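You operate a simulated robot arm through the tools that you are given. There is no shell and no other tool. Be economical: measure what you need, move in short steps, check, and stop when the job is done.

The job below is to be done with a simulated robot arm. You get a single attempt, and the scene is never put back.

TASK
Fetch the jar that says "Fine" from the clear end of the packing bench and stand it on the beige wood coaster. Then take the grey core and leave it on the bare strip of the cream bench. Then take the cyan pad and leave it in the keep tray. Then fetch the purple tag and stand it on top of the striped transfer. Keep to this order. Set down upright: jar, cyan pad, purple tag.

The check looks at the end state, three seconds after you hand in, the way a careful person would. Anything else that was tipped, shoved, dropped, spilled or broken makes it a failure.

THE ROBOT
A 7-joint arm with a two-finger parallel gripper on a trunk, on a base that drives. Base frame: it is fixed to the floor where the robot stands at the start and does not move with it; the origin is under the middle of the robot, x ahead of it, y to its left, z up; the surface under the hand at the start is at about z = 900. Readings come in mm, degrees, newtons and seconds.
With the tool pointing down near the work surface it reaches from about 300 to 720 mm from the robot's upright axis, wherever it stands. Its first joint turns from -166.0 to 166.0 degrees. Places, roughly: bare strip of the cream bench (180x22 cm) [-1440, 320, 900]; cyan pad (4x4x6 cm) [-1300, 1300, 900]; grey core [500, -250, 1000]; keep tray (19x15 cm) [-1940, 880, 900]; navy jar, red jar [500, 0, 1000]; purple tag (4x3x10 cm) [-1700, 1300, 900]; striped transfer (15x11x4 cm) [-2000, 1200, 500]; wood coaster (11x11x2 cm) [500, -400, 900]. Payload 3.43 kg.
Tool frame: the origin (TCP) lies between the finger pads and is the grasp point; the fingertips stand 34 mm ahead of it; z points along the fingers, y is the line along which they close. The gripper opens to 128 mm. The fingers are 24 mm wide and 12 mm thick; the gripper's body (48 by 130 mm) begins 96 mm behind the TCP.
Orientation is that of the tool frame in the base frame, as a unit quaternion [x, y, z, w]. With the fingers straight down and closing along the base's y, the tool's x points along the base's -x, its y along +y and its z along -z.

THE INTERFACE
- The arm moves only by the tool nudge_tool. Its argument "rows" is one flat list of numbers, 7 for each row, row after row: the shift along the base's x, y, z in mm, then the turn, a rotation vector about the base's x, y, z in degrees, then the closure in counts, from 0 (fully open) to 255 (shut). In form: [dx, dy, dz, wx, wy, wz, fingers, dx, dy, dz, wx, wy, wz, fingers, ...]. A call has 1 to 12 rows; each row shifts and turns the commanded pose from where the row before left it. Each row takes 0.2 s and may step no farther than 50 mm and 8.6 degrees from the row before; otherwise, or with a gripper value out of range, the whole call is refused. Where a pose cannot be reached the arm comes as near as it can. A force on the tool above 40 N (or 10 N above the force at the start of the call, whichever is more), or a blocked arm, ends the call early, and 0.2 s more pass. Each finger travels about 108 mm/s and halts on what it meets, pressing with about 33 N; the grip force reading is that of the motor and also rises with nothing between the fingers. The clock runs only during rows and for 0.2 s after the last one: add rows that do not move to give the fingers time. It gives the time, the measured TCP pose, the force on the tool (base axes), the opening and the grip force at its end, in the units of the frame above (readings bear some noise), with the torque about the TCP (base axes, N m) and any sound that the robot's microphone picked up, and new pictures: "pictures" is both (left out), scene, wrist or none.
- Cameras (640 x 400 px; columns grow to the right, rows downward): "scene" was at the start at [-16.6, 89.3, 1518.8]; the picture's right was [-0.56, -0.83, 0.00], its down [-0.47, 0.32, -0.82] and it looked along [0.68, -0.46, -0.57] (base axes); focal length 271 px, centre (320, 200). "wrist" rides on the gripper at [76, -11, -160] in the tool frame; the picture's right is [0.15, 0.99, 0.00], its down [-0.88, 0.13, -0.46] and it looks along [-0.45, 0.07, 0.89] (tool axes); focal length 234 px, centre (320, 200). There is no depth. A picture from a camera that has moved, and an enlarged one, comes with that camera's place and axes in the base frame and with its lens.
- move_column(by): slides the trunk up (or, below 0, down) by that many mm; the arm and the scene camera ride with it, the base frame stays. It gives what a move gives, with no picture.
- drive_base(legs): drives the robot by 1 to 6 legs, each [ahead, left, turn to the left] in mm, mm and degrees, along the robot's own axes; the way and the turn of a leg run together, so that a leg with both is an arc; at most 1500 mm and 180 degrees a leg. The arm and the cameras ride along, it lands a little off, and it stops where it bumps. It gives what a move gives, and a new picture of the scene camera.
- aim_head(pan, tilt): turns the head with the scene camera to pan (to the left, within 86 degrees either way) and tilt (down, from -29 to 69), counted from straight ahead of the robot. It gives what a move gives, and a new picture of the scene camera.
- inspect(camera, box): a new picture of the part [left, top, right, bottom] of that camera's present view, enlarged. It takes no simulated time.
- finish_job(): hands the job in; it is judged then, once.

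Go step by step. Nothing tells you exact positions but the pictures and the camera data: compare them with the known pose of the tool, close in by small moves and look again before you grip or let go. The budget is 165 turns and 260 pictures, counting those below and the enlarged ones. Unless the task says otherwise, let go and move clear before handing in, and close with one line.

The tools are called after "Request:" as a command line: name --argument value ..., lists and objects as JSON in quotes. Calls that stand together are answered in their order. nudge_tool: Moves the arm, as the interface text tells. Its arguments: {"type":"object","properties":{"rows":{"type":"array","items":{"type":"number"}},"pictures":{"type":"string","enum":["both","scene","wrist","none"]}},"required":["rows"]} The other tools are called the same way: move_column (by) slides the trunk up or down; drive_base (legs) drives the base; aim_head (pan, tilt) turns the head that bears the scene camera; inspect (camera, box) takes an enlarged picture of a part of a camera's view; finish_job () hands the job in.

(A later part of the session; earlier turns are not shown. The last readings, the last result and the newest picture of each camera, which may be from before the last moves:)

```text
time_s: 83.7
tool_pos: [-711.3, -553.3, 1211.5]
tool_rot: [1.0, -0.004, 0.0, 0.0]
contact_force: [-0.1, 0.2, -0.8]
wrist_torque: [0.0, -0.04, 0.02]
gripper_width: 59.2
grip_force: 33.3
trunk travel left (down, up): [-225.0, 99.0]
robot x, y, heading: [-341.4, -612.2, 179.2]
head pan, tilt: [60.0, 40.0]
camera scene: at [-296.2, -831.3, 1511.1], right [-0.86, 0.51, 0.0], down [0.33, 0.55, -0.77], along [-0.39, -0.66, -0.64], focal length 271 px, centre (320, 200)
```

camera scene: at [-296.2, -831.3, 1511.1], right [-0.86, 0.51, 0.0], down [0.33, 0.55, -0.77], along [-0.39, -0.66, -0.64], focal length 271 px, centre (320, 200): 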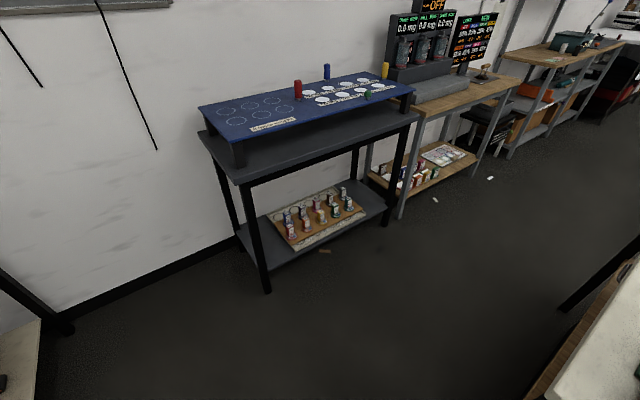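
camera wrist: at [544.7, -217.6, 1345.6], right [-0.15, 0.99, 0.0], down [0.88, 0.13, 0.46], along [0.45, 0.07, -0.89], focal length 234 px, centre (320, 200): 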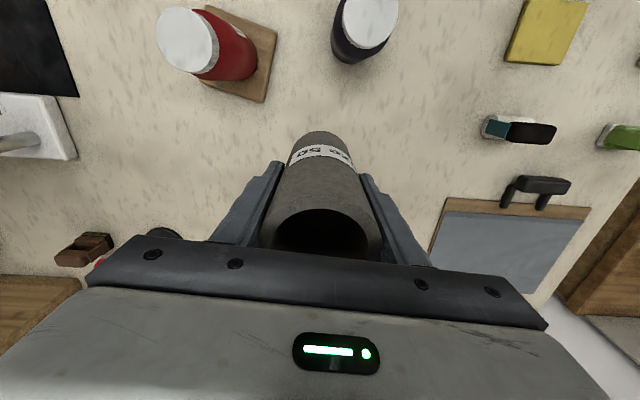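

The bench's near edge is actually at x≈-750 and its south end at y≈-770, which explains the block. The free spot is near (-1470,-450), so I go round the south end with generous clearance and turn to face the bench.

Request:
drive_base --legs '[[0, 700, 0], [1130, 0, 0], [0, 0, -90]]'

Request:
aim_head --pan -20 --tilt 40

```text
time_s: 100.2
tool_pos: [-1408.5, -938.3, 1212.1]
tool_rot: [-0.698, 0.716, 0.0, 0.0]
contact_force: [0.7, 0.7, -1.6]
wrist_torque: [0.0, 0.0, 0.01]
gripper_width: 59.0
grip_force: 32.8
trunk travel left (down, up): [-225.0, 99.0]
robot x, y, heading: [-1477.5, -1306.7, 88.0]
head pan, tilt: [60.0, 40.0]
camera scene: at [-1689.7, -1351.4, 1511.1], right [0.52, 0.85, 0.0], down [0.55, -0.34, -0.77], along [-0.65, 0.4, -0.64], focal length 271 px, centre (320, 200)
```

scene: 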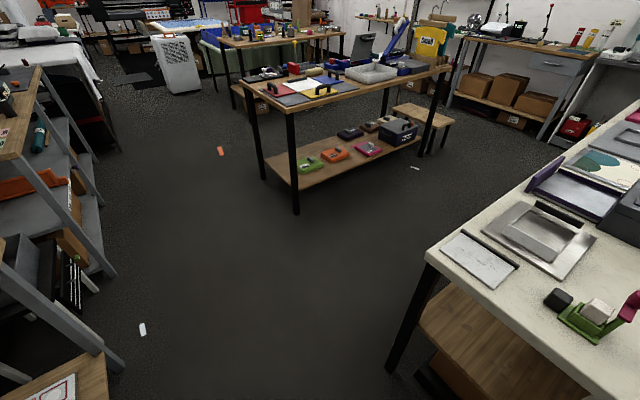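

```text
time_s: 101.7
tool_pos: [-1408.1, -940.2, 1210.9]
tool_rot: [-0.698, 0.716, 0.0, 0.0]
contact_force: [-0.3, 0.5, -1.5]
wrist_torque: [-0.03, -0.02, 0.03]
gripper_width: 58.7
grip_force: 33.1
trunk travel left (down, up): [-225.0, 99.0]
robot x, y, heading: [-1470.3, -1310.7, 88.5]
head pan, tilt: [-20.0, 40.0]
camera scene: at [-1600.1, -1312.6, 1511.1], right [0.98, -0.2, 0.0], down [-0.13, -0.63, -0.77], along [0.15, 0.75, -0.64], focal length 271 px, centre (320, 200)
```

scene: 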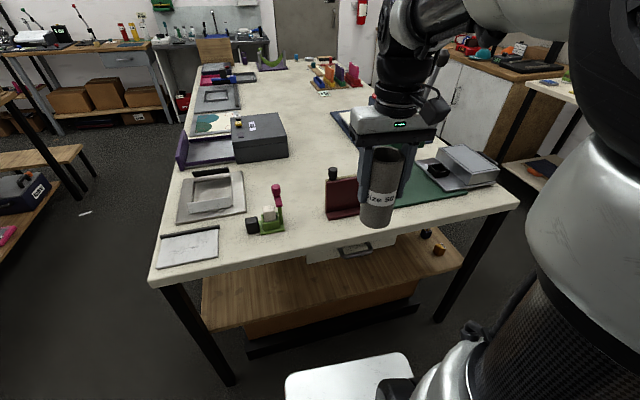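

I see bare bench between the dark-red stand and the grey box. Before edging closer I look down at my base's front versus the bench.

Request:
aim_head --pan 10 --tilt 69

```text
time_s: 102.7
tool_pos: [-1407.3, -938.7, 1211.0]
tool_rot: [-0.698, 0.716, 0.0, 0.0]
contact_force: [0.4, 0.1, -1.1]
wrist_torque: [-0.01, -0.03, 0.01]
gripper_width: 58.9
grip_force: 32.7
trunk travel left (down, up): [-225.0, 99.0]
robot x, y, heading: [-1477.0, -1309.0, 88.5]
head pan, tilt: [10.0, 68.8]
camera scene: at [-1625.4, -1340.6, 1475.0], right [0.99, 0.15, 0.0], down [0.14, -0.92, -0.36], along [-0.05, 0.36, -0.93], focal length 271 px, centre (320, 200)
```

scene: 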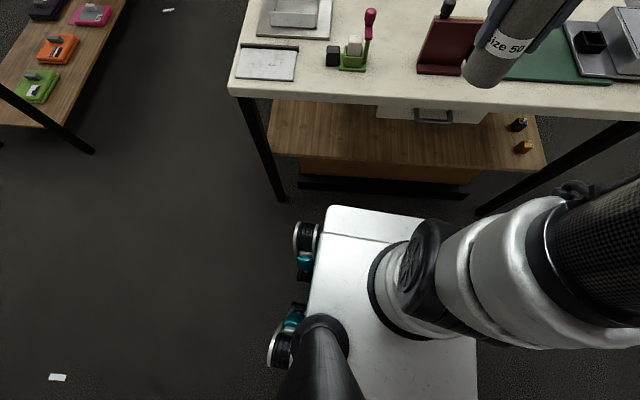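

About 150 mm free between base and shelf. I edge forward 130 mm and straighten, then extend the arm over the bench at height.

Request:
drive_base --legs '[[130, 0, 1.5]]'

Request:
aim_head --pan -5 --tilt 45

```text
time_s: 104.0
tool_pos: [-1416.2, -808.5, 1211.1]
tool_rot: [0.708, -0.707, 0.0, 0.0]
contact_force: [-0.1, -0.4, -1.8]
wrist_torque: [-0.02, 0.01, 0.02]
gripper_width: 59.0
grip_force: 33.2
trunk travel left (down, up): [-225.0, 99.0]
robot x, y, heading: [-1472.9, -1182.7, 89.9]
head pan, tilt: [10.0, 68.8]
camera scene: at [-1622.8, -1215.3, 1475.0], right [0.98, 0.17, 0.0], down [0.16, -0.92, -0.36], along [-0.06, 0.36, -0.93], focal length 271 px, centre (320, 200)
```

scene: 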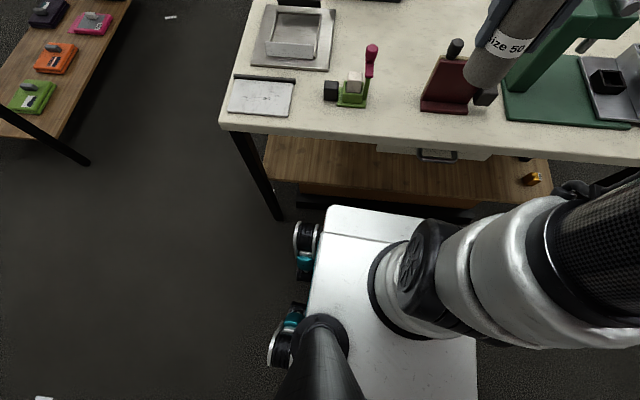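

```text
time_s: 104.8
tool_pos: [-1414.6, -808.9, 1211.1]
tool_rot: [0.707, -0.707, 0.0, 0.0]
contact_force: [0.3, -0.5, -1.3]
wrist_torque: [0.01, -0.02, 0.0]
gripper_width: 58.7
grip_force: 33.1
trunk travel left (down, up): [-225.0, 99.0]
robot x, y, heading: [-1475.3, -1182.2, 89.9]
head pan, tilt: [-5.0, 45.0]
camera scene: at [-1606.0, -1189.5, 1503.8], right [1.0, -0.09, 0.0], down [-0.06, -0.7, -0.71], along [0.06, 0.7, -0.71], focal length 271 px, centre (320, 200)
```

scene: 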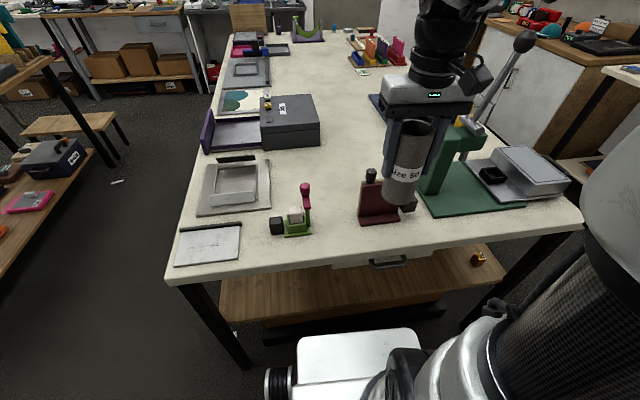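

The free spot is around (-1465,-485). I raise slightly and extend forward, passing left of the dark-red stand.

Request:
nudge_tool --rows '[-25, 5, 15, 0, 0, 0, 255, -25, 10, 15, 0, 0, 0, 255, 0, 45, 0, 0, 0, 0, 255, 0, 45, 0, 0, 0, 0, 255, 0, 45, 0, 0, 0, 0, 255, 0, 45, 0, 0, 0, 0, 255, 0, 45, 0, 0, 0, 0, 255, 0, 45, 0, 0, 0, 0, 255, 0, 34, 0, 0, 0, 0, 255, 0, 0, 0, 0, 0, 0, 255]'

```text
time_s: 107.0
tool_pos: [-1462.9, -520.7, 1229.6]
tool_rot: [0.708, -0.707, 0.0, 0.0]
contact_force: [-0.9, 0.1, -2.1]
wrist_torque: [-0.04, -0.03, 0.0]
gripper_width: 59.0
grip_force: 33.1
out of reach, approached as far as the arm can: row 8, 9
trunk travel left (down, up): [-225.0, 99.0]
robot x, y, heading: [-1475.4, -1178.5, 90.3]
head pan, tilt: [-5.0, 45.0]
camera scene: at [-1606.0, -1189.6, 1503.8], right [1.0, -0.09, 0.0], down [-0.06, -0.7, -0.71], along [0.06, 0.7, -0.71], focal length 271 px, centre (320, 200)
camera wrist: at [-1451.1, -596.9, 1388.1], right [-0.99, -0.15, 0.0], down [-0.13, 0.88, 0.46], along [-0.07, 0.45, -0.89], focal length 234 px, centre (320, 200)
```

scene: 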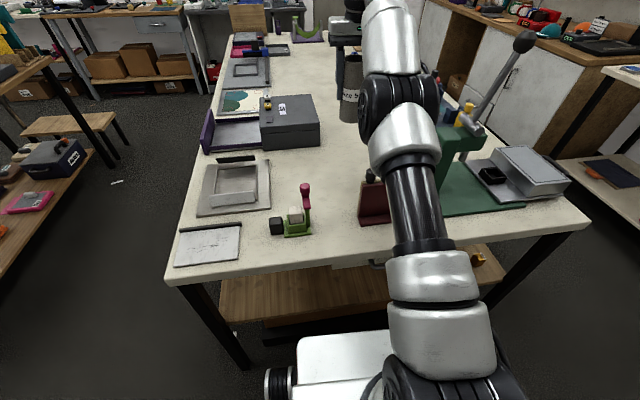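
wrist: 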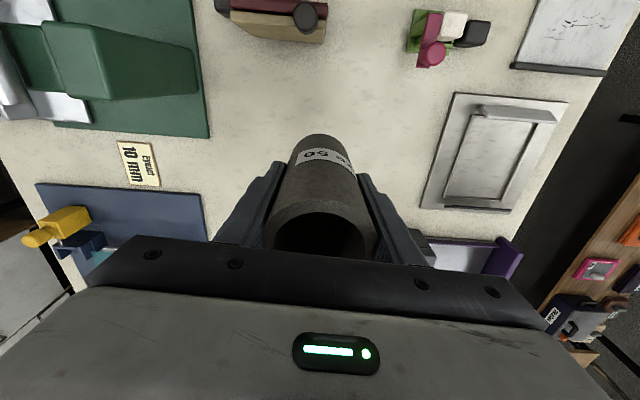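

At this height the arm's reach ends; it grows lower down. I descend and extend together.

Request:
nudge_tool --rows '[0, 0, -40, 0, 0, 0, 255, 0, 5, -40, 0, 0, 0, 255, 0, 10, -40, 0, 0, 0, 255, 0, 10, -35, 0, 0, 0, 255, 0, 0, 0, 0, 0, 0, 255]'

```text
time_s: 108.2
tool_pos: [-1463.0, -494.9, 1073.4]
tool_rot: [0.707, -0.707, 0.001, 0.0]
contact_force: [0.5, 0.1, -1.2]
wrist_torque: [-0.04, 0.0, 0.02]
gripper_width: 59.1
grip_force: 33.4
trunk travel left (down, up): [-225.0, 99.0]
robot x, y, heading: [-1473.3, -1180.4, 90.2]
head pan, tilt: [-5.0, 45.0]
camera scene: at [-1606.0, -1189.3, 1503.9], right [1.0, -0.09, 0.0], down [-0.06, -0.7, -0.71], along [0.06, 0.7, -0.71], focal length 271 px, centre (320, 200)
camera wrist: at [-1450.4, -571.1, 1232.8], right [-0.99, -0.15, 0.0], down [-0.13, 0.88, 0.46], along [-0.07, 0.45, -0.89], focal length 234 px, centre (320, 200)
```

scene: 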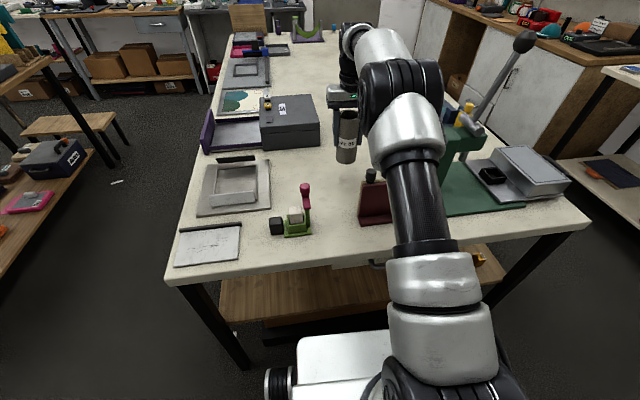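
wrist: 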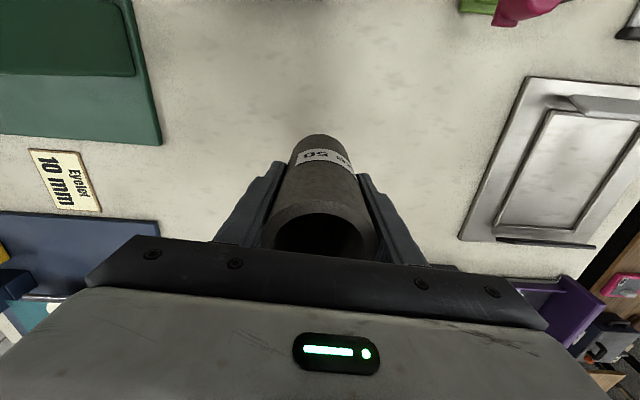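

Bare surface below. I descend to just above contact, with 20 mm more reach.

Request:
nudge_tool --rows '[0, 8, -30, 0, 0, 0, 255, 0, 8, -25, 0, 0, 0, 255, 0, 4, -18, 0, 0, 0, 255, 0, 0, -5, 0, 0, 0, 255, 0, 0, 0, 0, 0, 0, 255]'

```text
time_s: 109.4
tool_pos: [-1462.7, -474.5, 994.4]
tool_rot: [0.708, -0.706, 0.0, 0.0]
contact_force: [0.1, 0.0, -0.9]
wrist_torque: [0.01, 0.02, -0.01]
gripper_width: 58.8
grip_force: 33.0
trunk travel left (down, up): [-225.0, 99.0]
robot x, y, heading: [-1471.8, -1182.2, 89.9]
head pan, tilt: [-5.0, 45.0]
camera scene: at [-1606.0, -1189.5, 1503.8], right [1.0, -0.09, 0.0], down [-0.06, -0.7, -0.71], along [0.06, 0.7, -0.71], focal length 271 px, centre (320, 200)
camera wrist: at [-1450.7, -550.8, 1154.7], right [-0.99, -0.15, 0.0], down [-0.13, 0.88, 0.46], along [-0.07, 0.45, -0.89], focal length 234 px, centre (320, 200)
```

scene: 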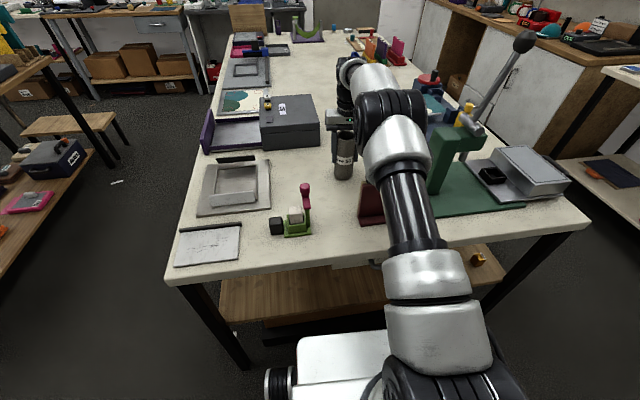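
wrist: 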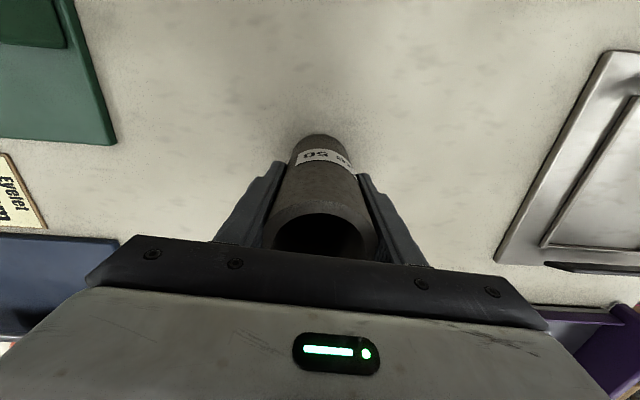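

Request:
nudge_tool --rows '[0, 0, -4, 0, 0, 0, 255, 0, 0, -2, 0, 0, 0, 255, 0, 0, -2, 0, 0, 0, 255, 0, 0, 0, 0, 0, 0, 255]' --pictures "none"

```text
time_s: 110.4
tool_pos: [-1463.1, -475.1, 986.7]
tool_rot: [0.708, -0.707, -0.001, 0.0]
contact_force: [-1.1, -0.4, 3.5]
wrist_torque: [0.14, 0.02, 0.02]
gripper_width: 58.9
grip_force: 32.6
trunk travel left (down, up): [-225.0, 99.0]
robot x, y, heading: [-1475.3, -1179.5, 89.9]
head pan, tilt: [-5.0, 45.0]
```

Touching. Open the fingers and check.

Request:
nudge_tool --rows '[0, 0, -0.5, 0, 0, 0, 255, 0, 0, 0, 0, 0, 0, 120, 0, 0, 0, 0, 0, 0, 0, 0, 0, 0, 0, 0, 0, 0, 0, 0, 0, 0, 0, 0, 0]' --pictures "wrist"

```text
time_s: 111.6
tool_pos: [-1462.4, -475.8, 985.7]
tool_rot: [0.708, -0.706, -0.001, 0.001]
contact_force: [0.5, 0.8, 0.2]
wrist_torque: [-0.01, 0.02, 0.01]
gripper_width: 128.0
grip_force: 0.1
trunk travel left (down, up): [-225.0, 99.0]
robot x, y, heading: [-1472.2, -1185.1, 90.1]
head pan, tilt: [-5.0, 45.0]
camera wrist: at [-1450.6, -551.1, 1146.7], right [-0.99, -0.15, 0.0], down [-0.13, 0.88, 0.46], along [-0.07, 0.45, -0.89], focal length 234 px, centre (320, 200)
```

wrist: 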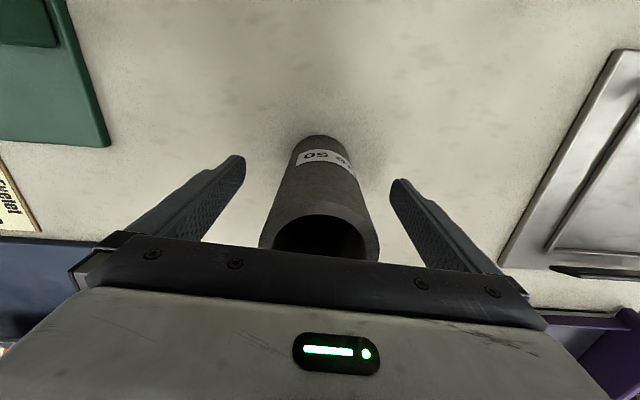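

Core released standing. I raise straight up, then retract to a tucked pose, keeping above the stand.

Request:
nudge_tool --rows '[0, 0, 40, 0, 0, 0, 0, 0, 0, 45, 0, 0, 0, 0, 0, -5, 45, 0, 0, 0, 0, 0, -20, 45, 0, 0, 0, 0, 0, -35, 30, 0, 0, 0, 0, 0, -45, 15, 0, 0, 0, 0, 0, -48, 0, 0, 0, 0, 0, 0, -48, 0, 0, 0, 0, 0, 0, -48, 0, 0, 0, 0, 0, 0, -48, 0, 0, 0, 0, 0, 0, -35, 0, 0, 0, 0, 0, 0, 0, 0, 0, 0, 0, 0]' --pictures "scene"

```text
time_s: 114.2
tool_pos: [-1461.6, -807.3, 1206.6]
tool_rot: [0.707, -0.707, 0.0, -0.001]
contact_force: [0.3, -0.1, -0.7]
wrist_torque: [0.02, -0.02, -0.01]
gripper_width: 128.0
grip_force: 0.1
trunk travel left (down, up): [-225.0, 99.0]
robot x, y, heading: [-1472.6, -1179.4, 90.0]
head pan, tilt: [-5.0, 45.0]
camera scene: at [-1606.0, -1189.7, 1503.8], right [1.0, -0.09, 0.0], down [-0.06, -0.7, -0.71], along [0.06, 0.7, -0.71], focal length 271 px, centre (320, 200)
```

scene: 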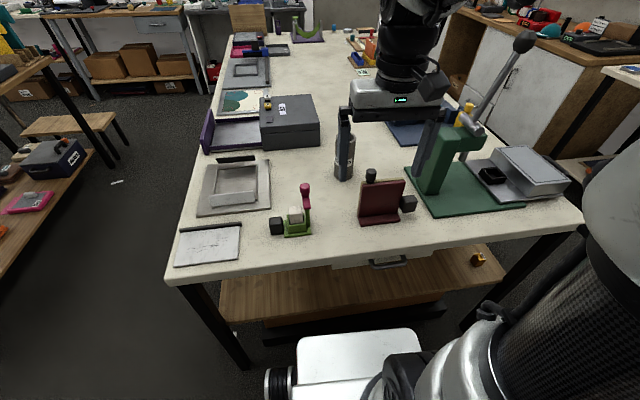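

The core stands on the bare strip, and nothing else has moved. Now I drive around the west side of the bench to its north end for the cyan pad.

Request:
drive_base --legs '[[-150, 0, 0], [0, 1150, 0], [1500, 0, 0]]'

Request:
aim_head --pan 0 --tilt 30

```text
time_s: 133.5
tool_pos: [-2622.5, 540.0, 1205.5]
tool_rot: [0.71, -0.704, 0.001, 0.0]
contact_force: [-0.1, 0.7, 0.6]
wrist_torque: [0.03, 0.03, 0.0]
gripper_width: 128.1
grip_force: 0.0
trunk travel left (down, up): [-225.0, 99.0]
robot x, y, heading: [-2631.2, 169.6, 90.4]
head pan, tilt: [-5.0, 45.0]
camera scene: at [-2764.3, 155.5, 1503.8], right [1.0, -0.08, 0.0], down [-0.06, -0.7, -0.71], along [0.06, 0.7, -0.71], focal length 271 px, centre (320, 200)
```

scene: 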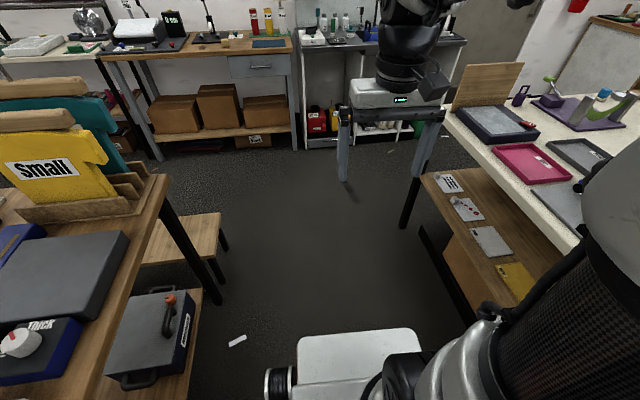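

```text
time_s: 134.3
tool_pos: [-2622.3, 538.9, 1206.0]
tool_rot: [0.71, -0.704, 0.0, 0.0]
contact_force: [-0.6, -0.1, -0.2]
wrist_torque: [0.03, 0.04, 0.01]
gripper_width: 128.0
grip_force: 0.0
trunk travel left (down, up): [-225.0, 99.0]
robot x, y, heading: [-2630.5, 166.1, 90.3]
head pan, tilt: [0.0, 30.0]
camera scene: at [-2771.4, 164.9, 1526.4], right [1.0, 0.0, 0.0], down [0.0, -0.5, -0.87], along [0.0, 0.87, -0.5], focal length 271 px, centre (320, 200)
```

scene: 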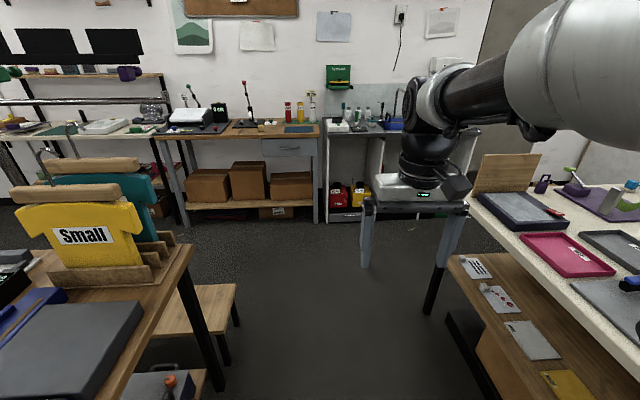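

Aisle is clear; the striped transfer lies on the lower shelf, just inside the top's west edge. I drive on to the north end and turn to face the bench near the pad.

Request:
drive_base --legs '[[1500, 0, 0], [250, 0, 0], [0, 0, 180], [0, 1370, 0]]'

Request:
aim_head --pan -5 --tilt 50

```text
time_s: 145.0
tool_pos: [-2760.3, 2250.2, 1204.9]
tool_rot: [0.823, -0.569, 0.0, 0.0]
contact_force: [0.0, 0.2, -0.3]
wrist_torque: [0.01, -0.02, -0.01]
gripper_width: 127.8
grip_force: 0.1
trunk travel left (down, up): [-225.0, 99.0]
robot x, y, heading: [-2638.5, 1896.2, 110.5]
head pan, tilt: [0.0, 30.0]
stopped in leg 3: the robot was blocked; the commanded pose is now the measured one
camera scene: at [-2771.2, 1846.7, 1526.5], right [0.94, 0.35, 0.0], down [0.17, -0.47, -0.87], along [-0.3, 0.81, -0.5], focal length 271 px, centre (320, 200)
```

scene: 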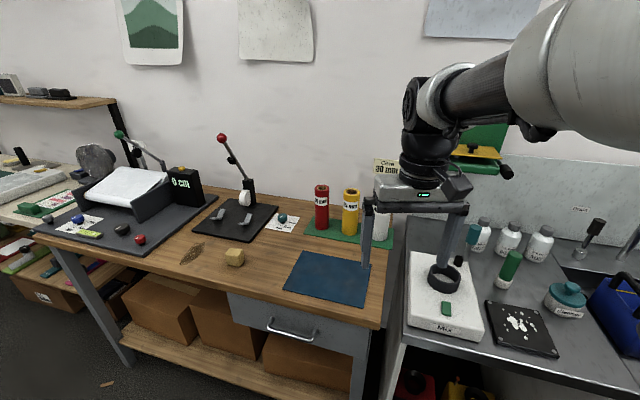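

```text
time_s: 145.8
tool_pos: [-2759.9, 2249.4, 1206.0]
tool_rot: [0.822, -0.569, -0.001, 0.001]
contact_force: [0.4, -0.4, 0.2]
wrist_torque: [-0.02, 0.03, 0.02]
gripper_width: 127.9
grip_force: 0.2
trunk travel left (down, up): [-225.0, 99.0]
robot x, y, heading: [-2640.1, 1898.3, 110.5]
head pan, tilt: [-5.0, 50.0]
camera scene: at [-2760.2, 1836.4, 1497.0], right [0.96, 0.27, 0.0], down [0.2, -0.74, -0.64], along [-0.17, 0.62, -0.77], focal length 271 px, centre (320, 200)
```

scene: 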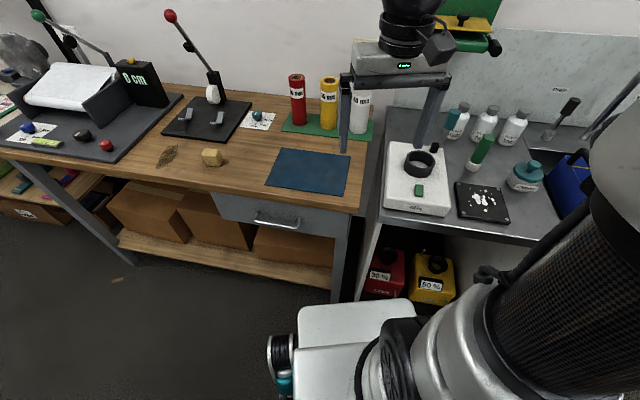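

The turn bumped the counter to the north (front at about y 2320). I back away to open floor between, rotate there, then slide along.

Request:
drive_base --legs '[[-281, 105, 0], [0, 0, 159.5]]'

```text
time_s: 154.5
tool_pos: [-2665.7, 1225.5, 1206.3]
tool_rot: [0.717, 0.697, 0.001, 0.0]
contact_force: [0.4, -0.9, -0.4]
wrist_torque: [0.02, 0.0, -0.02]
gripper_width: 128.3
grip_force: 0.1
trunk travel left (down, up): [-225.0, 99.0]
robot x, y, heading: [-2636.2, 1596.3, -92.0]
head pan, tilt: [-5.0, 50.0]
camera scene: at [-2506.8, 1605.7, 1496.9], right [-0.99, 0.12, 0.0], down [0.09, 0.76, -0.64], along [-0.08, -0.64, -0.77], focal length 271 px, centre (320, 200)
```

scene: 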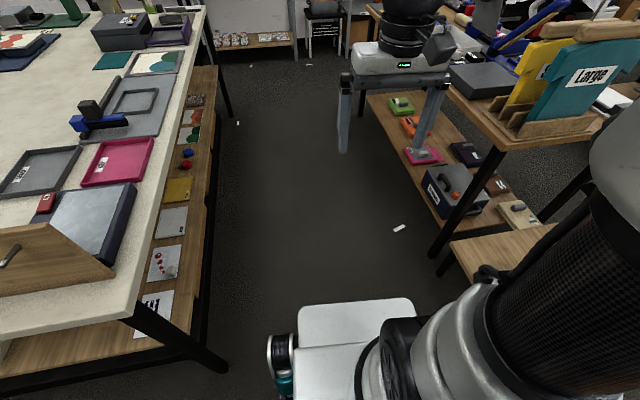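

Good: the striped transfer is accessible from the west later. Now back up and slide to the pad's position.

Request:
drive_base --legs '[[-255, 0, 2], [0, 1370, 0]]'

```text
time_s: 169.4
tool_pos: [-1268.6, 1494.1, 1206.2]
tool_rot: [0.7, 0.715, -0.001, -0.001]
contact_force: [-0.6, -0.2, 0.5]
wrist_torque: [0.01, -0.01, -0.01]
gripper_width: 128.1
grip_force: 0.0
trunk travel left (down, up): [-225.0, 99.0]
robot x, y, heading: [-1265.4, 1866.3, -89.1]
head pan, tilt: [-5.0, 50.0]
camera scene: at [-1129.9, 1881.1, 1496.9], right [-1.0, 0.07, 0.0], down [0.05, 0.76, -0.64], along [-0.04, -0.64, -0.77], focal length 271 px, centre (320, 200)
```

scene: 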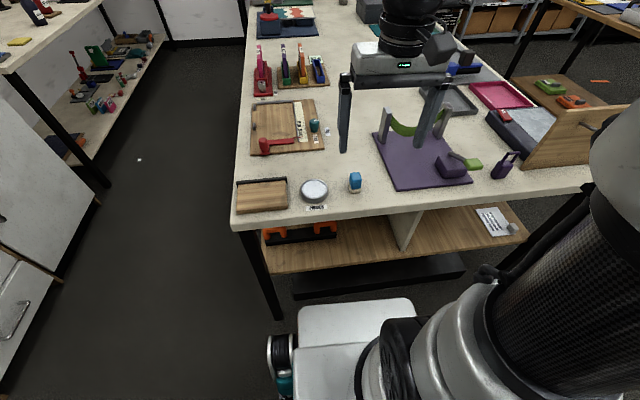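

The pad is near (-1265,1360). Let me zoom in on it.

Request:
inspect --camera "scene" --box '[290, 150, 390, 215]'

Request:
nudge_tool --rows '[0, -30, 0, 0, 0, 0, 90, 0, -30, 0, 0, 0, 0, 90, 0, -40, 0, 0, 0, 0, 90, 0, 0, -30, 0, 0, 0, 90, 0, 0, 0, 0, 0, 0, 90]' --pictures "wrist"

```text
6.15 times, centred on (340, 182) of scene
camera zoom: at [-1129.9, 1881.1, 1496.9], right [-1.0, 0.07, 0.0], down [0.05, 0.76, -0.64], along [-0.04, -0.64, -0.77], focal length 1669 px, centre (197, 308)
```

zoom: 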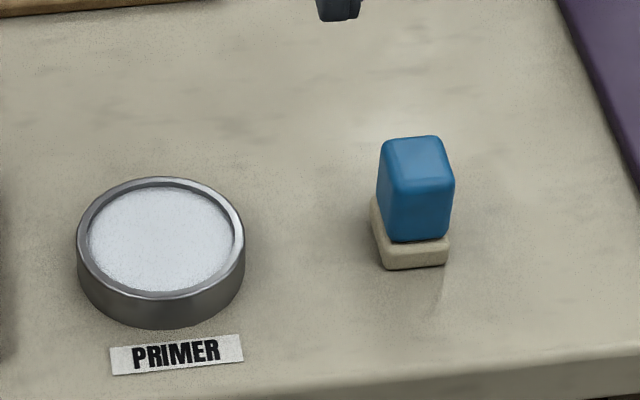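

```text
time_s: 170.6
tool_pos: [-1268.7, 1394.3, 1176.5]
tool_rot: [0.7, 0.715, 0.0, 0.0]
contact_force: [-0.3, 0.9, 0.3]
wrist_torque: [-0.01, -0.03, 0.04]
gripper_width: 82.8
grip_force: 0.0
trunk travel left (down, up): [-225.0, 99.0]
robot x, y, heading: [-1263.4, 1866.2, -89.1]
head pan, tilt: [-5.0, 50.0]
camera wrist: at [-1280.8, 1469.6, 1336.0], right [0.99, 0.17, 0.0], down [0.15, -0.88, 0.46], along [0.08, -0.45, -0.89], focal length 234 px, centre (320, 200)
```

wrist: 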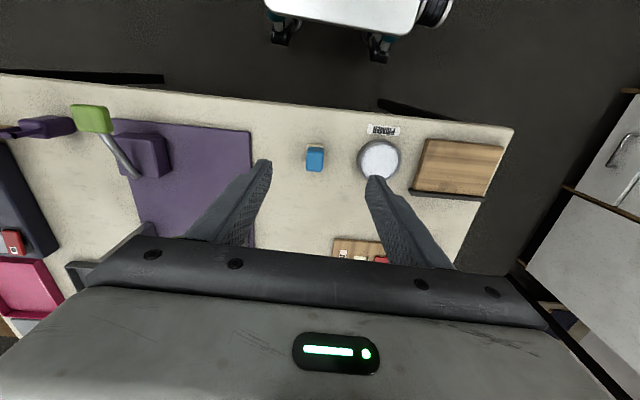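

Pad top at about (-1270,1352). I centre over it and descend partway to check.

Request:
nudge_tool --rows '[-1, -42, 0, 0, 0, 0, 90, 0, 0, -45, 0, 0, 0, 90, 0, 0, -45, 0, 0, 0, 90, 0, 0, -46, 0, 0, 0, 90, 0, 0, 0, 0, 0, 0, 90]' --pictures "wrist"

Request:
inspect --camera "wrist" --box '[220, 100, 420, 225]'

```text
time_s: 171.8
tool_pos: [-1268.9, 1351.3, 1040.1]
tool_rot: [0.7, 0.715, 0.0, 0.0]
contact_force: [-0.1, -0.1, -0.1]
wrist_torque: [0.01, 0.04, -0.02]
gripper_width: 82.7
grip_force: 0.1
trunk travel left (down, up): [-225.0, 99.0]
robot x, y, heading: [-1260.0, 1861.4, -89.3]
head pan, tilt: [-5.0, 50.0]
camera wrist: at [-1281.8, 1426.8, 1200.3], right [0.99, 0.17, 0.0], down [0.15, -0.88, 0.46], along [0.08, -0.45, -0.89], focal length 234 px, centre (320, 200)
```

wrist: 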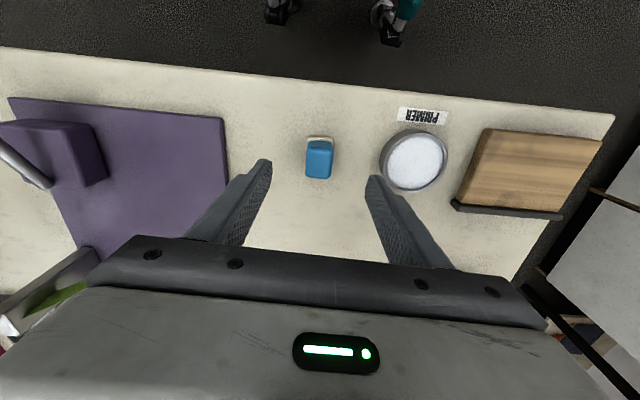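

```text
3.20 times, centred on (320, 162) of wrist
camera zoom: at [-1281.8, 1426.8, 1200.3], right [0.99, 0.17, 0.0], down [0.15, -0.88, 0.46], along [0.08, -0.45, -0.89], focal length 749 px, centre (320, 320)
```

zoom: 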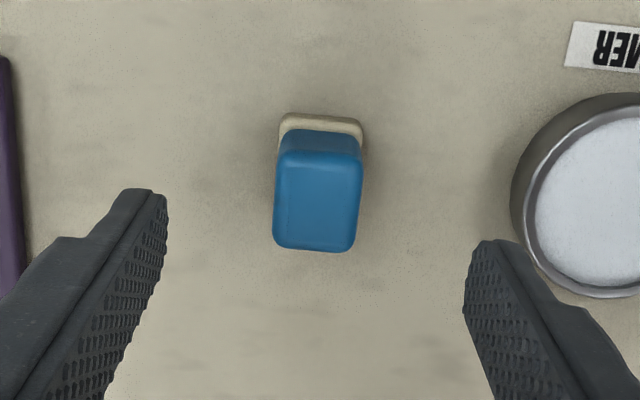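

Aligned. I descend to the grasp height, narrowing the opening a little to stay clear of the tin.

Request:
nudge_tool --rows '[0, -3, -20, 0, 0, 0, 112, 0, 0, -40, 0, 0, 0, 112, 0, 0, -38, 0, 0, 0, 112, 0, 0, 0, 0, 0, 0, 112]' --pictures "wrist"

```text
time_s: 172.8
tool_pos: [-1271.2, 1349.4, 942.6]
tool_rot: [0.7, 0.714, -0.001, 0.001]
contact_force: [-1.0, 0.4, 0.1]
wrist_torque: [-0.02, 0.01, 0.02]
gripper_width: 71.9
grip_force: 0.1
trunk travel left (down, up): [-225.0, 99.0]
robot x, y, heading: [-1261.5, 1867.5, -89.2]
head pan, tilt: [-5.0, 50.0]
camera wrist: at [-1282.8, 1424.2, 1101.8], right [0.99, 0.17, 0.0], down [0.15, -0.88, 0.46], along [0.08, -0.45, -0.89], focal length 234 px, centre (320, 200)
```

wrist: 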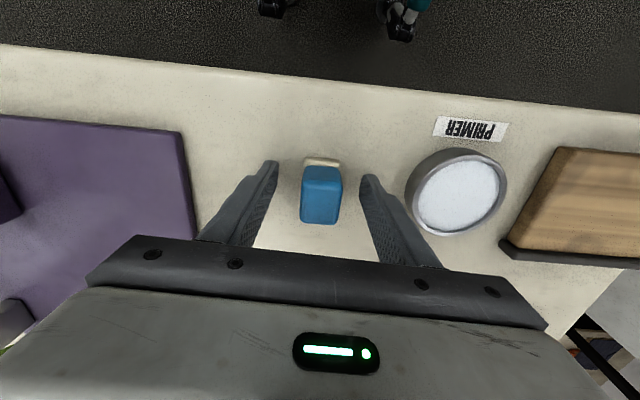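

Request:
nudge_tool --rows '[0, 0, 0, 0, 0, 0, 255, 0, 0, 0, 0, 0, 0, 255, 0, 0, 0, 0, 0, 0, 255, 0, 0, 20, 0, 0, 0, 255, 0, 0, 45, 0, 0, 0, 255, 0, 0, 45, 0, 0, 0, 255, 0, 0, 45, 0, 0, 0, 255, 0, 0, 45, 0, 0, 0, 255, 0, 0, 0, 0, 0, 0, 255]'

```text
time_s: 174.8
tool_pos: [-1270.4, 1349.3, 1142.8]
tool_rot: [0.699, 0.715, 0.0, 0.0]
contact_force: [-0.7, 0.3, -0.3]
wrist_torque: [0.03, 0.0, -0.03]
gripper_width: 30.8
grip_force: 32.8
trunk travel left (down, up): [-225.0, 99.0]
robot x, y, heading: [-1263.8, 1866.2, -89.1]
head pan, tilt: [-5.0, 50.0]
camera scene: at [-1129.9, 1881.2, 1496.9], right [-1.0, 0.07, 0.0], down [0.05, 0.76, -0.64], along [-0.04, -0.64, -0.77], focal length 271 px, centre (320, 200)
camera wrist: at [-1282.2, 1424.4, 1302.9], right [0.99, 0.17, 0.0], down [0.15, -0.88, 0.46], along [0.08, -0.45, -0.89], focal length 234 px, centre (320, 200)
```

scene: 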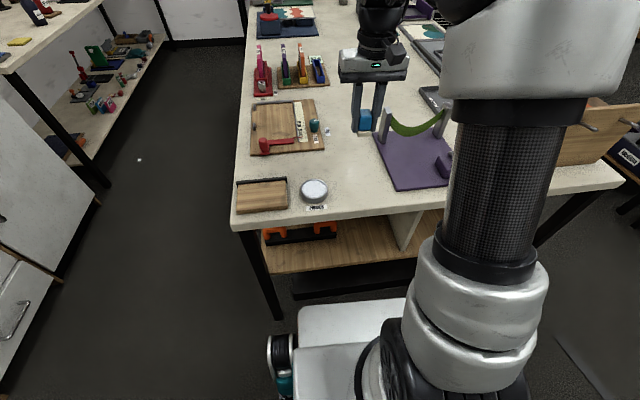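
wrist: 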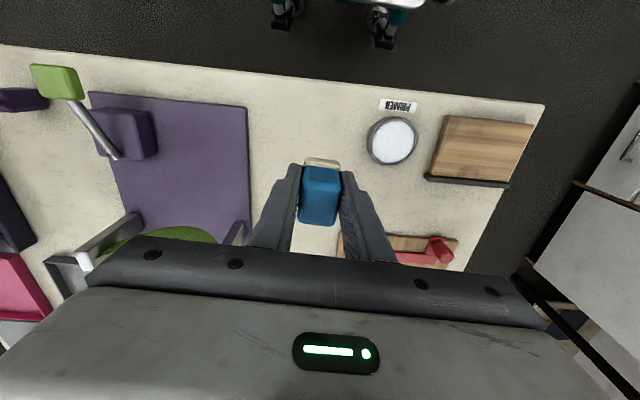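

Pad held. I tuck the arm and drive around to the bench's west side, facing the keep tray.

Request:
nudge_tool --rows '[0, 20, 30, 0, 0, 0, 255, 0, 40, 30, 0, 0, 0, 255, 0, 45, 10, 0, 0, 0, 255, 0, 35, 0, 0, 0, 0, 255, 0, 0, 0, 0, 0, 0, 255]' --pictures "none"

Request:
drive_base --legs '[[0, -1375, 0], [250, 0, 0], [0, 0, 89]]'

```text
time_s: 176.0
tool_pos: [-1270.5, 1489.2, 1210.7]
tool_rot: [0.699, 0.715, 0.0, 0.0]
contact_force: [0.0, 0.3, 0.3]
wrist_torque: [-0.01, -0.01, 0.02]
gripper_width: 30.8
grip_force: 32.9
trunk travel left (down, up): [-225.0, 99.0]
robot x, y, heading: [-1262.1, 1869.2, -89.1]
head pan, tilt: [-5.0, 50.0]
```

```text
time_s: 194.7
tool_pos: [-2258.2, 1580.0, 1211.3]
tool_rot: [-0.001, 1.0, 0.0, 0.0]
contact_force: [1.1, 0.9, 0.3]
wrist_torque: [0.01, 0.01, 0.0]
gripper_width: 31.1
grip_force: 32.7
trunk travel left (down, up): [-225.0, 99.0]
robot x, y, heading: [-2638.4, 1596.0, 0.3]
head pan, tilt: [-5.0, 50.0]
camera scene: at [-2649.1, 1726.2, 1496.9], right [-0.09, -1.0, 0.0], down [-0.76, 0.07, -0.64], along [0.64, -0.06, -0.77], focal length 271 px, centre (320, 200)
```

scene: 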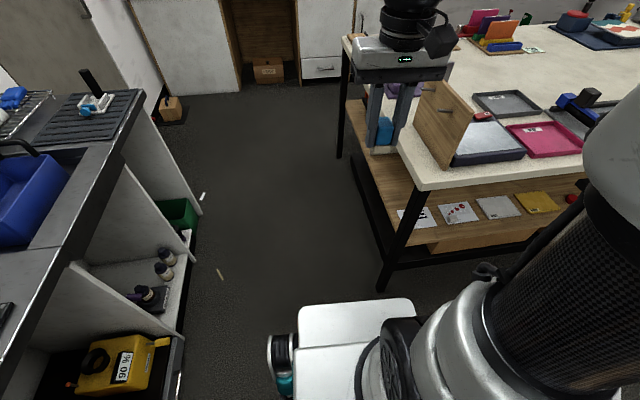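

I slide right to face the tray and edge a bit closer.

Request:
drive_base --legs '[[0, -735, 0], [90, 0, 0]]'

```text
time_s: 202.8
tool_pos: [-2168.7, 852.3, 1212.1]
tool_rot: [-0.001, 1.0, 0.0, 0.0]
contact_force: [0.3, 1.1, -0.2]
wrist_torque: [-0.01, -0.01, -0.03]
gripper_width: 30.9
grip_force: 32.6
trunk travel left (down, up): [-225.0, 99.0]
robot x, y, heading: [-2547.2, 868.5, -0.3]
head pan, tilt: [-5.0, 50.0]
camera scene: at [-2559.2, 998.9, 1496.9], right [-0.09, -1.0, 0.0], down [-0.76, 0.07, -0.64], along [0.64, -0.06, -0.77], focal length 271 px, centre (320, 200)
```

scene: 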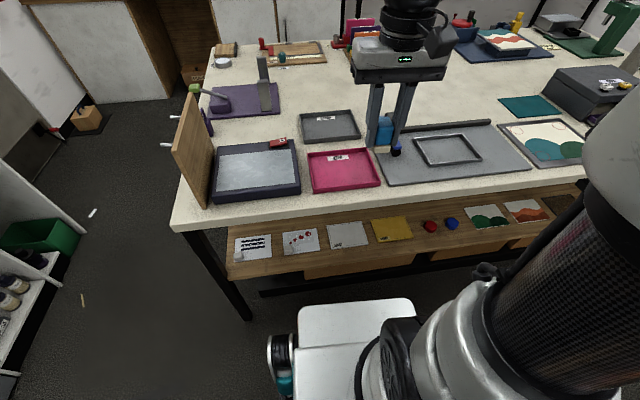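

The keep tray centre works out at about (-1950,868). I extend over it and look from the wrist.

Request:
nudge_tool --rows '[44, 4, 0, 0, 0, 0, 255, 44, 4, 0, 0, 0, 0, 255, 44, 4, 0, 0, 0, 0, 255, 44, 4, 0, 0, 0, 0, 255, 43, 0, 0, 0, 0, 0, 255, 0, 0, -45, 0, 0, 0, 255, 0, 0, -45, 0, 0, 0, 255, 0, 0, 0, 0, 0, 0, 255]'

```text
time_s: 204.6
tool_pos: [-1949.9, 869.2, 1121.1]
tool_rot: [0.0, 1.0, 0.0, 0.0]
contact_force: [0.1, 1.0, -0.3]
wrist_torque: [-0.01, -0.01, -0.01]
gripper_width: 30.9
grip_force: 33.3
trunk travel left (down, up): [-225.0, 99.0]
robot x, y, heading: [-2543.4, 864.8, 0.2]
head pan, tilt: [-5.0, 50.0]
camera scene: at [-2559.2, 998.9, 1496.9], right [-0.09, -1.0, 0.0], down [-0.76, 0.07, -0.64], along [0.64, -0.06, -0.77], focal length 271 px, centre (320, 200)
camera wrist: at [-2025.5, 856.8, 1280.7], right [-0.15, 0.99, 0.0], down [0.88, 0.13, 0.46], along [0.45, 0.07, -0.89], focal length 234 px, centre (320, 200)
```

scene: 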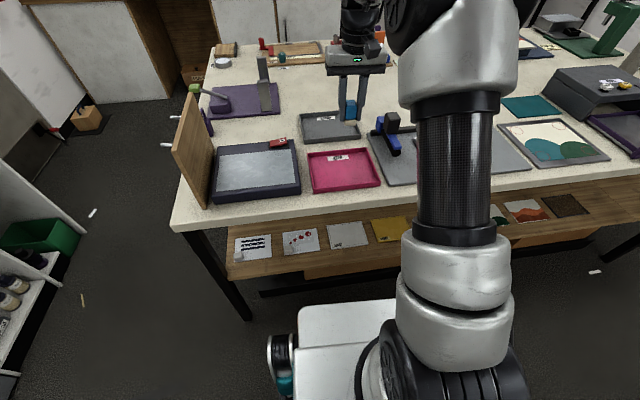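
wrist: 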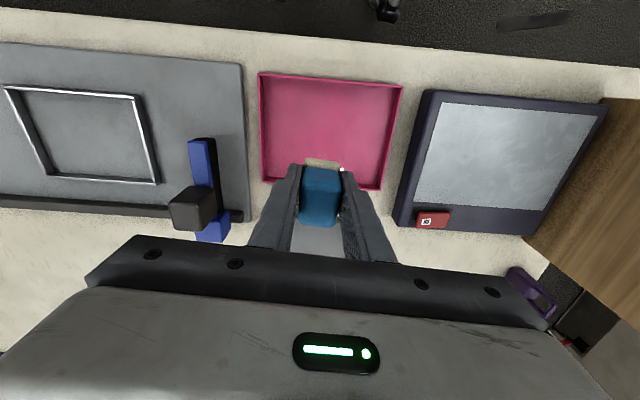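

Slight correction to the tray's centre, then descend to just above its floor.

Request:
nudge_tool --rows '[-3, 8, -40, 0, 0, 0, 255, 0, 0, -45, 0, 0, 0, 255, 0, 0, -45, 0, 0, 0, 255, 0, 0, -25, 0, 0, 0, 255, 0, 0, 0, 0, 0, 0, 255]' --pictures "wrist"

```text
time_s: 205.8
tool_pos: [-1953.1, 877.9, 968.0]
tool_rot: [-0.002, 1.0, 0.0, 0.0]
contact_force: [0.0, 0.0, -0.9]
wrist_torque: [0.0, -0.01, 0.0]
gripper_width: 30.9
grip_force: 33.1
trunk travel left (down, up): [-225.0, 99.0]
robot x, y, heading: [-2545.6, 867.1, 0.2]
head pan, tilt: [-5.0, 50.0]
camera wrist: at [-2028.7, 865.9, 1126.5], right [-0.15, 0.99, 0.0], down [0.88, 0.13, 0.46], along [0.45, 0.07, -0.89], focal length 234 px, centre (320, 200)
```

wrist: 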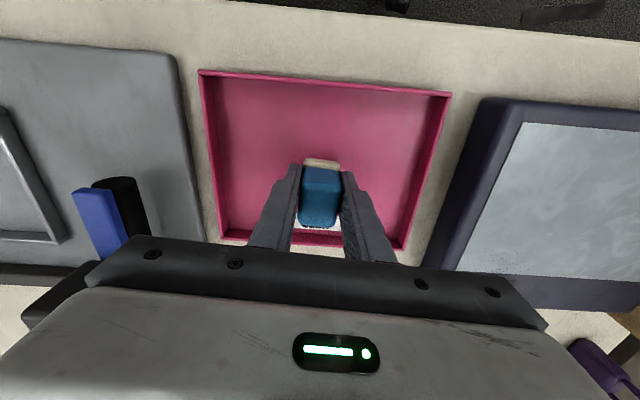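

Request:
nudge_tool --rows '[0, 0, -8, 0, 0, 0, 255, 0, 0, -5, 0, 0, 0, 255, 0, 0, -3, 0, 0, 0, 255, 0, 0, -2, 0, 0, 0, 255, 0, 0, 0, 0, 0, 0, 255]' --pictures "none"

```text
time_s: 207.0
tool_pos: [-1952.8, 877.3, 948.7]
tool_rot: [-0.001, 1.0, 0.0, 0.0]
contact_force: [-0.5, 0.5, -0.9]
wrist_torque: [-0.02, -0.01, 0.03]
gripper_width: 31.0
grip_force: 32.9
trunk travel left (down, up): [-225.0, 99.0]
robot x, y, heading: [-2547.1, 868.7, -0.0]
head pan, tilt: [-5.0, 50.0]
```

Request:
nudge_tool --rows '[0, 0, -1.5, 0, 0, 0, 255, 0, 0, -1.5, 0, 0, 0, 255, 0, 0, 0, 0, 0, 0, 255]' --pictures "none"

```text
time_s: 207.8
tool_pos: [-1952.8, 877.5, 945.3]
tool_rot: [-0.002, 1.0, 0.001, 0.001]
contact_force: [-0.7, -0.6, 2.3]
wrist_torque: [0.04, 0.01, -0.01]
gripper_width: 31.3
grip_force: 33.4
trunk travel left (down, up): [-225.0, 99.0]
robot x, y, heading: [-2547.1, 866.6, -0.2]
head pan, tilt: [-5.0, 50.0]
```

Contact with the tray floor. I open moderately and look.

Request:
nudge_tool --rows '[0, 0, -0.5, 0, 0, 0, 255, 0, 0, 0, 0, 0, 0, 160, 0, 0, 0, 0, 0, 0, 110, 0, 0, 0, 0, 0, 0, 110]' --pictures "wrist"

```text
time_s: 208.8
tool_pos: [-1954.0, 875.6, 945.4]
tool_rot: [-0.001, 1.0, 0.001, 0.0]
contact_force: [0.7, -0.7, 0.0]
wrist_torque: [0.0, -0.01, -0.01]
gripper_width: 72.7
grip_force: 0.2
trunk travel left (down, up): [-225.0, 99.0]
robot x, y, heading: [-2548.4, 870.6, 0.0]
head pan, tilt: [-5.0, 50.0]
camera wrist: at [-2028.6, 865.4, 1104.9], right [-0.15, 0.99, 0.0], down [0.88, 0.13, 0.46], along [0.45, 0.07, -0.89], focal length 234 px, centre (320, 200)
```

wrist: 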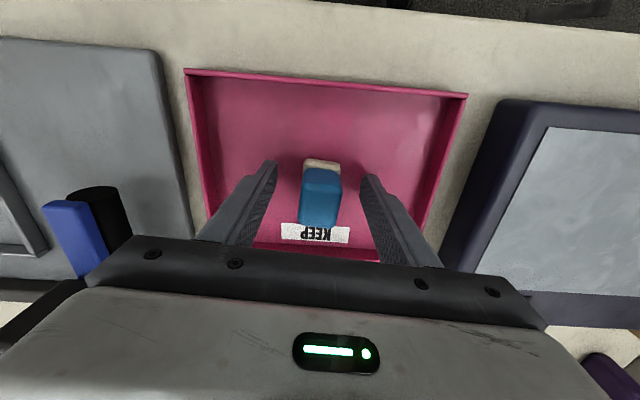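

The pad stands in the KEEP tray. I lift, tuck the arm back, and then zoom in to the transfer on the shelf.

Request:
nudge_tool --rows '[0, 0, 40, 0, 0, 0, 110, 0, 0, 45, 0, 0, 0, 110, 0, 0, 45, 0, 0, 0, 110, 0, 0, 45, 0, 0, 0, 110, 0, 0, 45, 0, 0, 0, 110, -40, 0, 40, 0, 0, 0, 110, -45, 0, 0, 0, 0, 0, 110, -45, 0, 0, 0, 0, 0, 110, -45, 0, 0, 0, 0, 0, 110, -45, 0, 0, 0, 0, 0, 110, 0, 0, 0, 0, 0, 0, 110]' --pictures "scene"

Request:
inspect --camera "scene" --box '[200, 210, 340, 290]'

Request:
inspect --camera "scene" --box '[150, 60, 390, 210]'

```text
refused: row 6 steps farther than a row can; nothing moved
```

```text
4.57 times, centred on (270, 250) of scene
camera zoom: at [-2559.4, 998.9, 1496.9], right [-0.09, -1.0, 0.0], down [-0.76, 0.07, -0.64], along [0.64, -0.06, -0.77], focal length 1240 px, centre (549, -29)
```

zoom: 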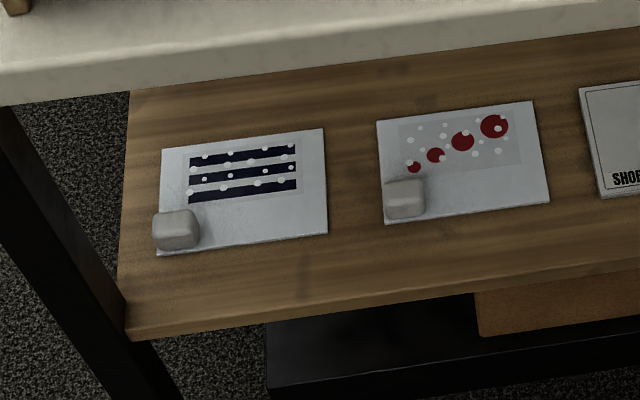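

```text
2.67 times, centred on (270, 135) of scene
camera zoom: at [-2559.4, 998.9, 1496.9], right [-0.09, -1.0, 0.0], down [-0.76, 0.07, -0.64], along [0.64, -0.06, -0.77], focal length 723 px, centre (453, 373)
```

zoom: 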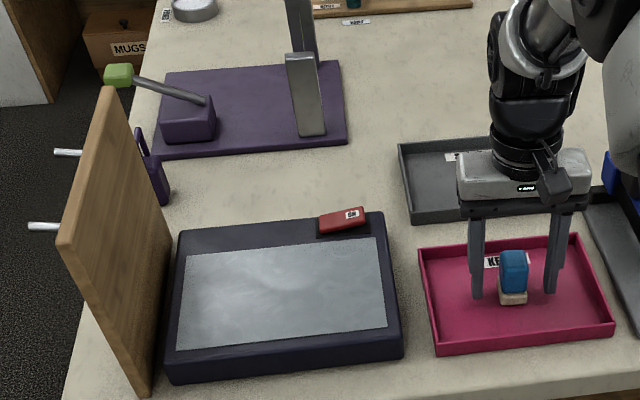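

That call was refused (one row too long), nothing moved. The pad stands in the tray with fingers clear; I redo the lift and retract with shorter rows.

Request:
nudge_tool --rows '[0, 0, 40, 0, 0, 0, 110, 0, 0, 45, 0, 0, 0, 110, 0, 0, 45, 0, 0, 0, 110, 0, 0, 45, 0, 0, 0, 110, 0, 0, 45, 0, 0, 0, 110, -35, 0, 30, 0, 0, 0, 110, -45, 0, 0, 0, 0, 0, 110, -45, 0, 0, 0, 0, 0, 110, -45, 0, 0, 0, 0, 0, 110, -45, 0, 0, 0, 0, 0, 110, 0, 0, 0, 0, 0, 0, 110]' --pictures "scene"

```text
time_s: 211.2
tool_pos: [-2167.1, 876.9, 1193.7]
tool_rot: [0.0, 1.0, -0.001, 0.001]
contact_force: [0.5, 0.5, -0.6]
wrist_torque: [0.03, 0.01, -0.03]
gripper_width: 72.8
grip_force: 0.0
trunk travel left (down, up): [-225.0, 99.0]
robot x, y, heading: [-2546.1, 866.5, -0.3]
head pan, tilt: [-5.0, 50.0]
camera scene: at [-2559.7, 998.9, 1496.9], right [-0.09, -1.0, 0.0], down [-0.76, 0.07, -0.64], along [0.64, -0.06, -0.77], focal length 271 px, centre (320, 200)
```

scene: 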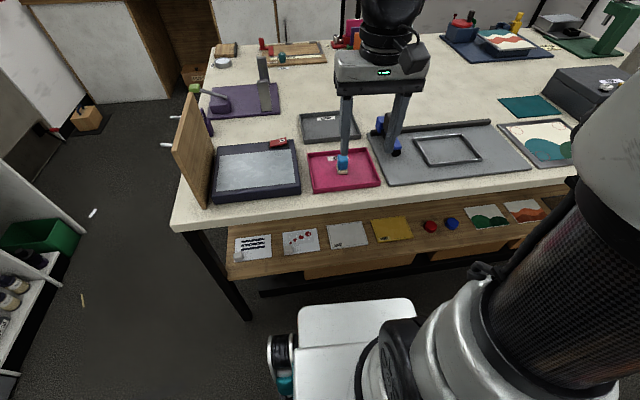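

Now drive to the north end, facing the purple tag.

Request:
drive_base --legs '[[-90, 0, 0], [0, 735, 0], [0, 0, -90], [-260, 0, 0], [0, 905, 0]]'

Request:
aim_head --pan 0 --tilt 50

```text
time_s: 233.5
tool_pos: [-1713.5, 1485.9, 1195.1]
tool_rot: [0.705, 0.709, 0.001, 0.0]
contact_force: [-0.7, 0.1, -1.0]
wrist_torque: [-0.02, 0.0, 0.01]
gripper_width: 72.9
grip_force: 0.0
trunk travel left (down, up): [-225.0, 99.0]
robot x, y, heading: [-1722.5, 1864.3, -90.0]
head pan, tilt: [-5.0, 50.0]
camera scene: at [-1591.9, 1878.0, 1496.9], right [-1.0, 0.08, 0.0], down [0.06, 0.76, -0.64], along [-0.05, -0.64, -0.77], focal length 271 px, centre (320, 200)
```

scene: 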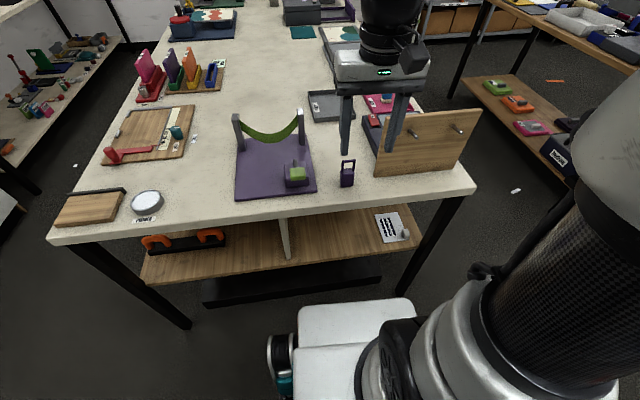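

```text
time_s: 234.2
tool_pos: [-1713.8, 1485.9, 1195.7]
tool_rot: [0.705, 0.709, 0.0, 0.0]
contact_force: [0.0, 0.5, -0.4]
wrist_torque: [0.0, 0.01, 0.02]
gripper_width: 73.0
grip_force: 0.1
trunk travel left (down, up): [-225.0, 99.0]
robot x, y, heading: [-1729.4, 1863.9, -89.7]
head pan, tilt: [0.0, 50.0]
camera scene: at [-1585.3, 1877.7, 1496.9], right [-1.0, 0.0, 0.0], down [0.0, 0.77, -0.64], along [0.0, -0.64, -0.77], focal length 271 px, centre (320, 200)
```

scene: 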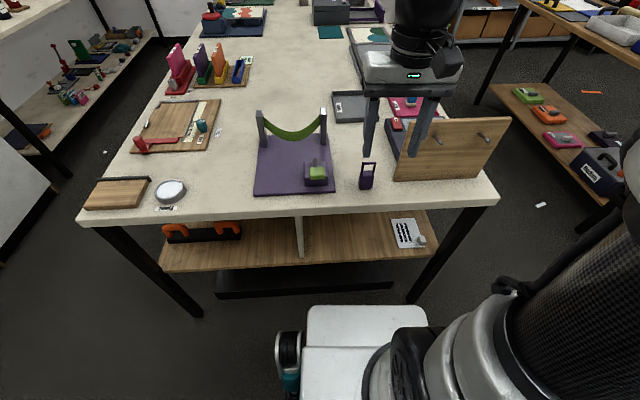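

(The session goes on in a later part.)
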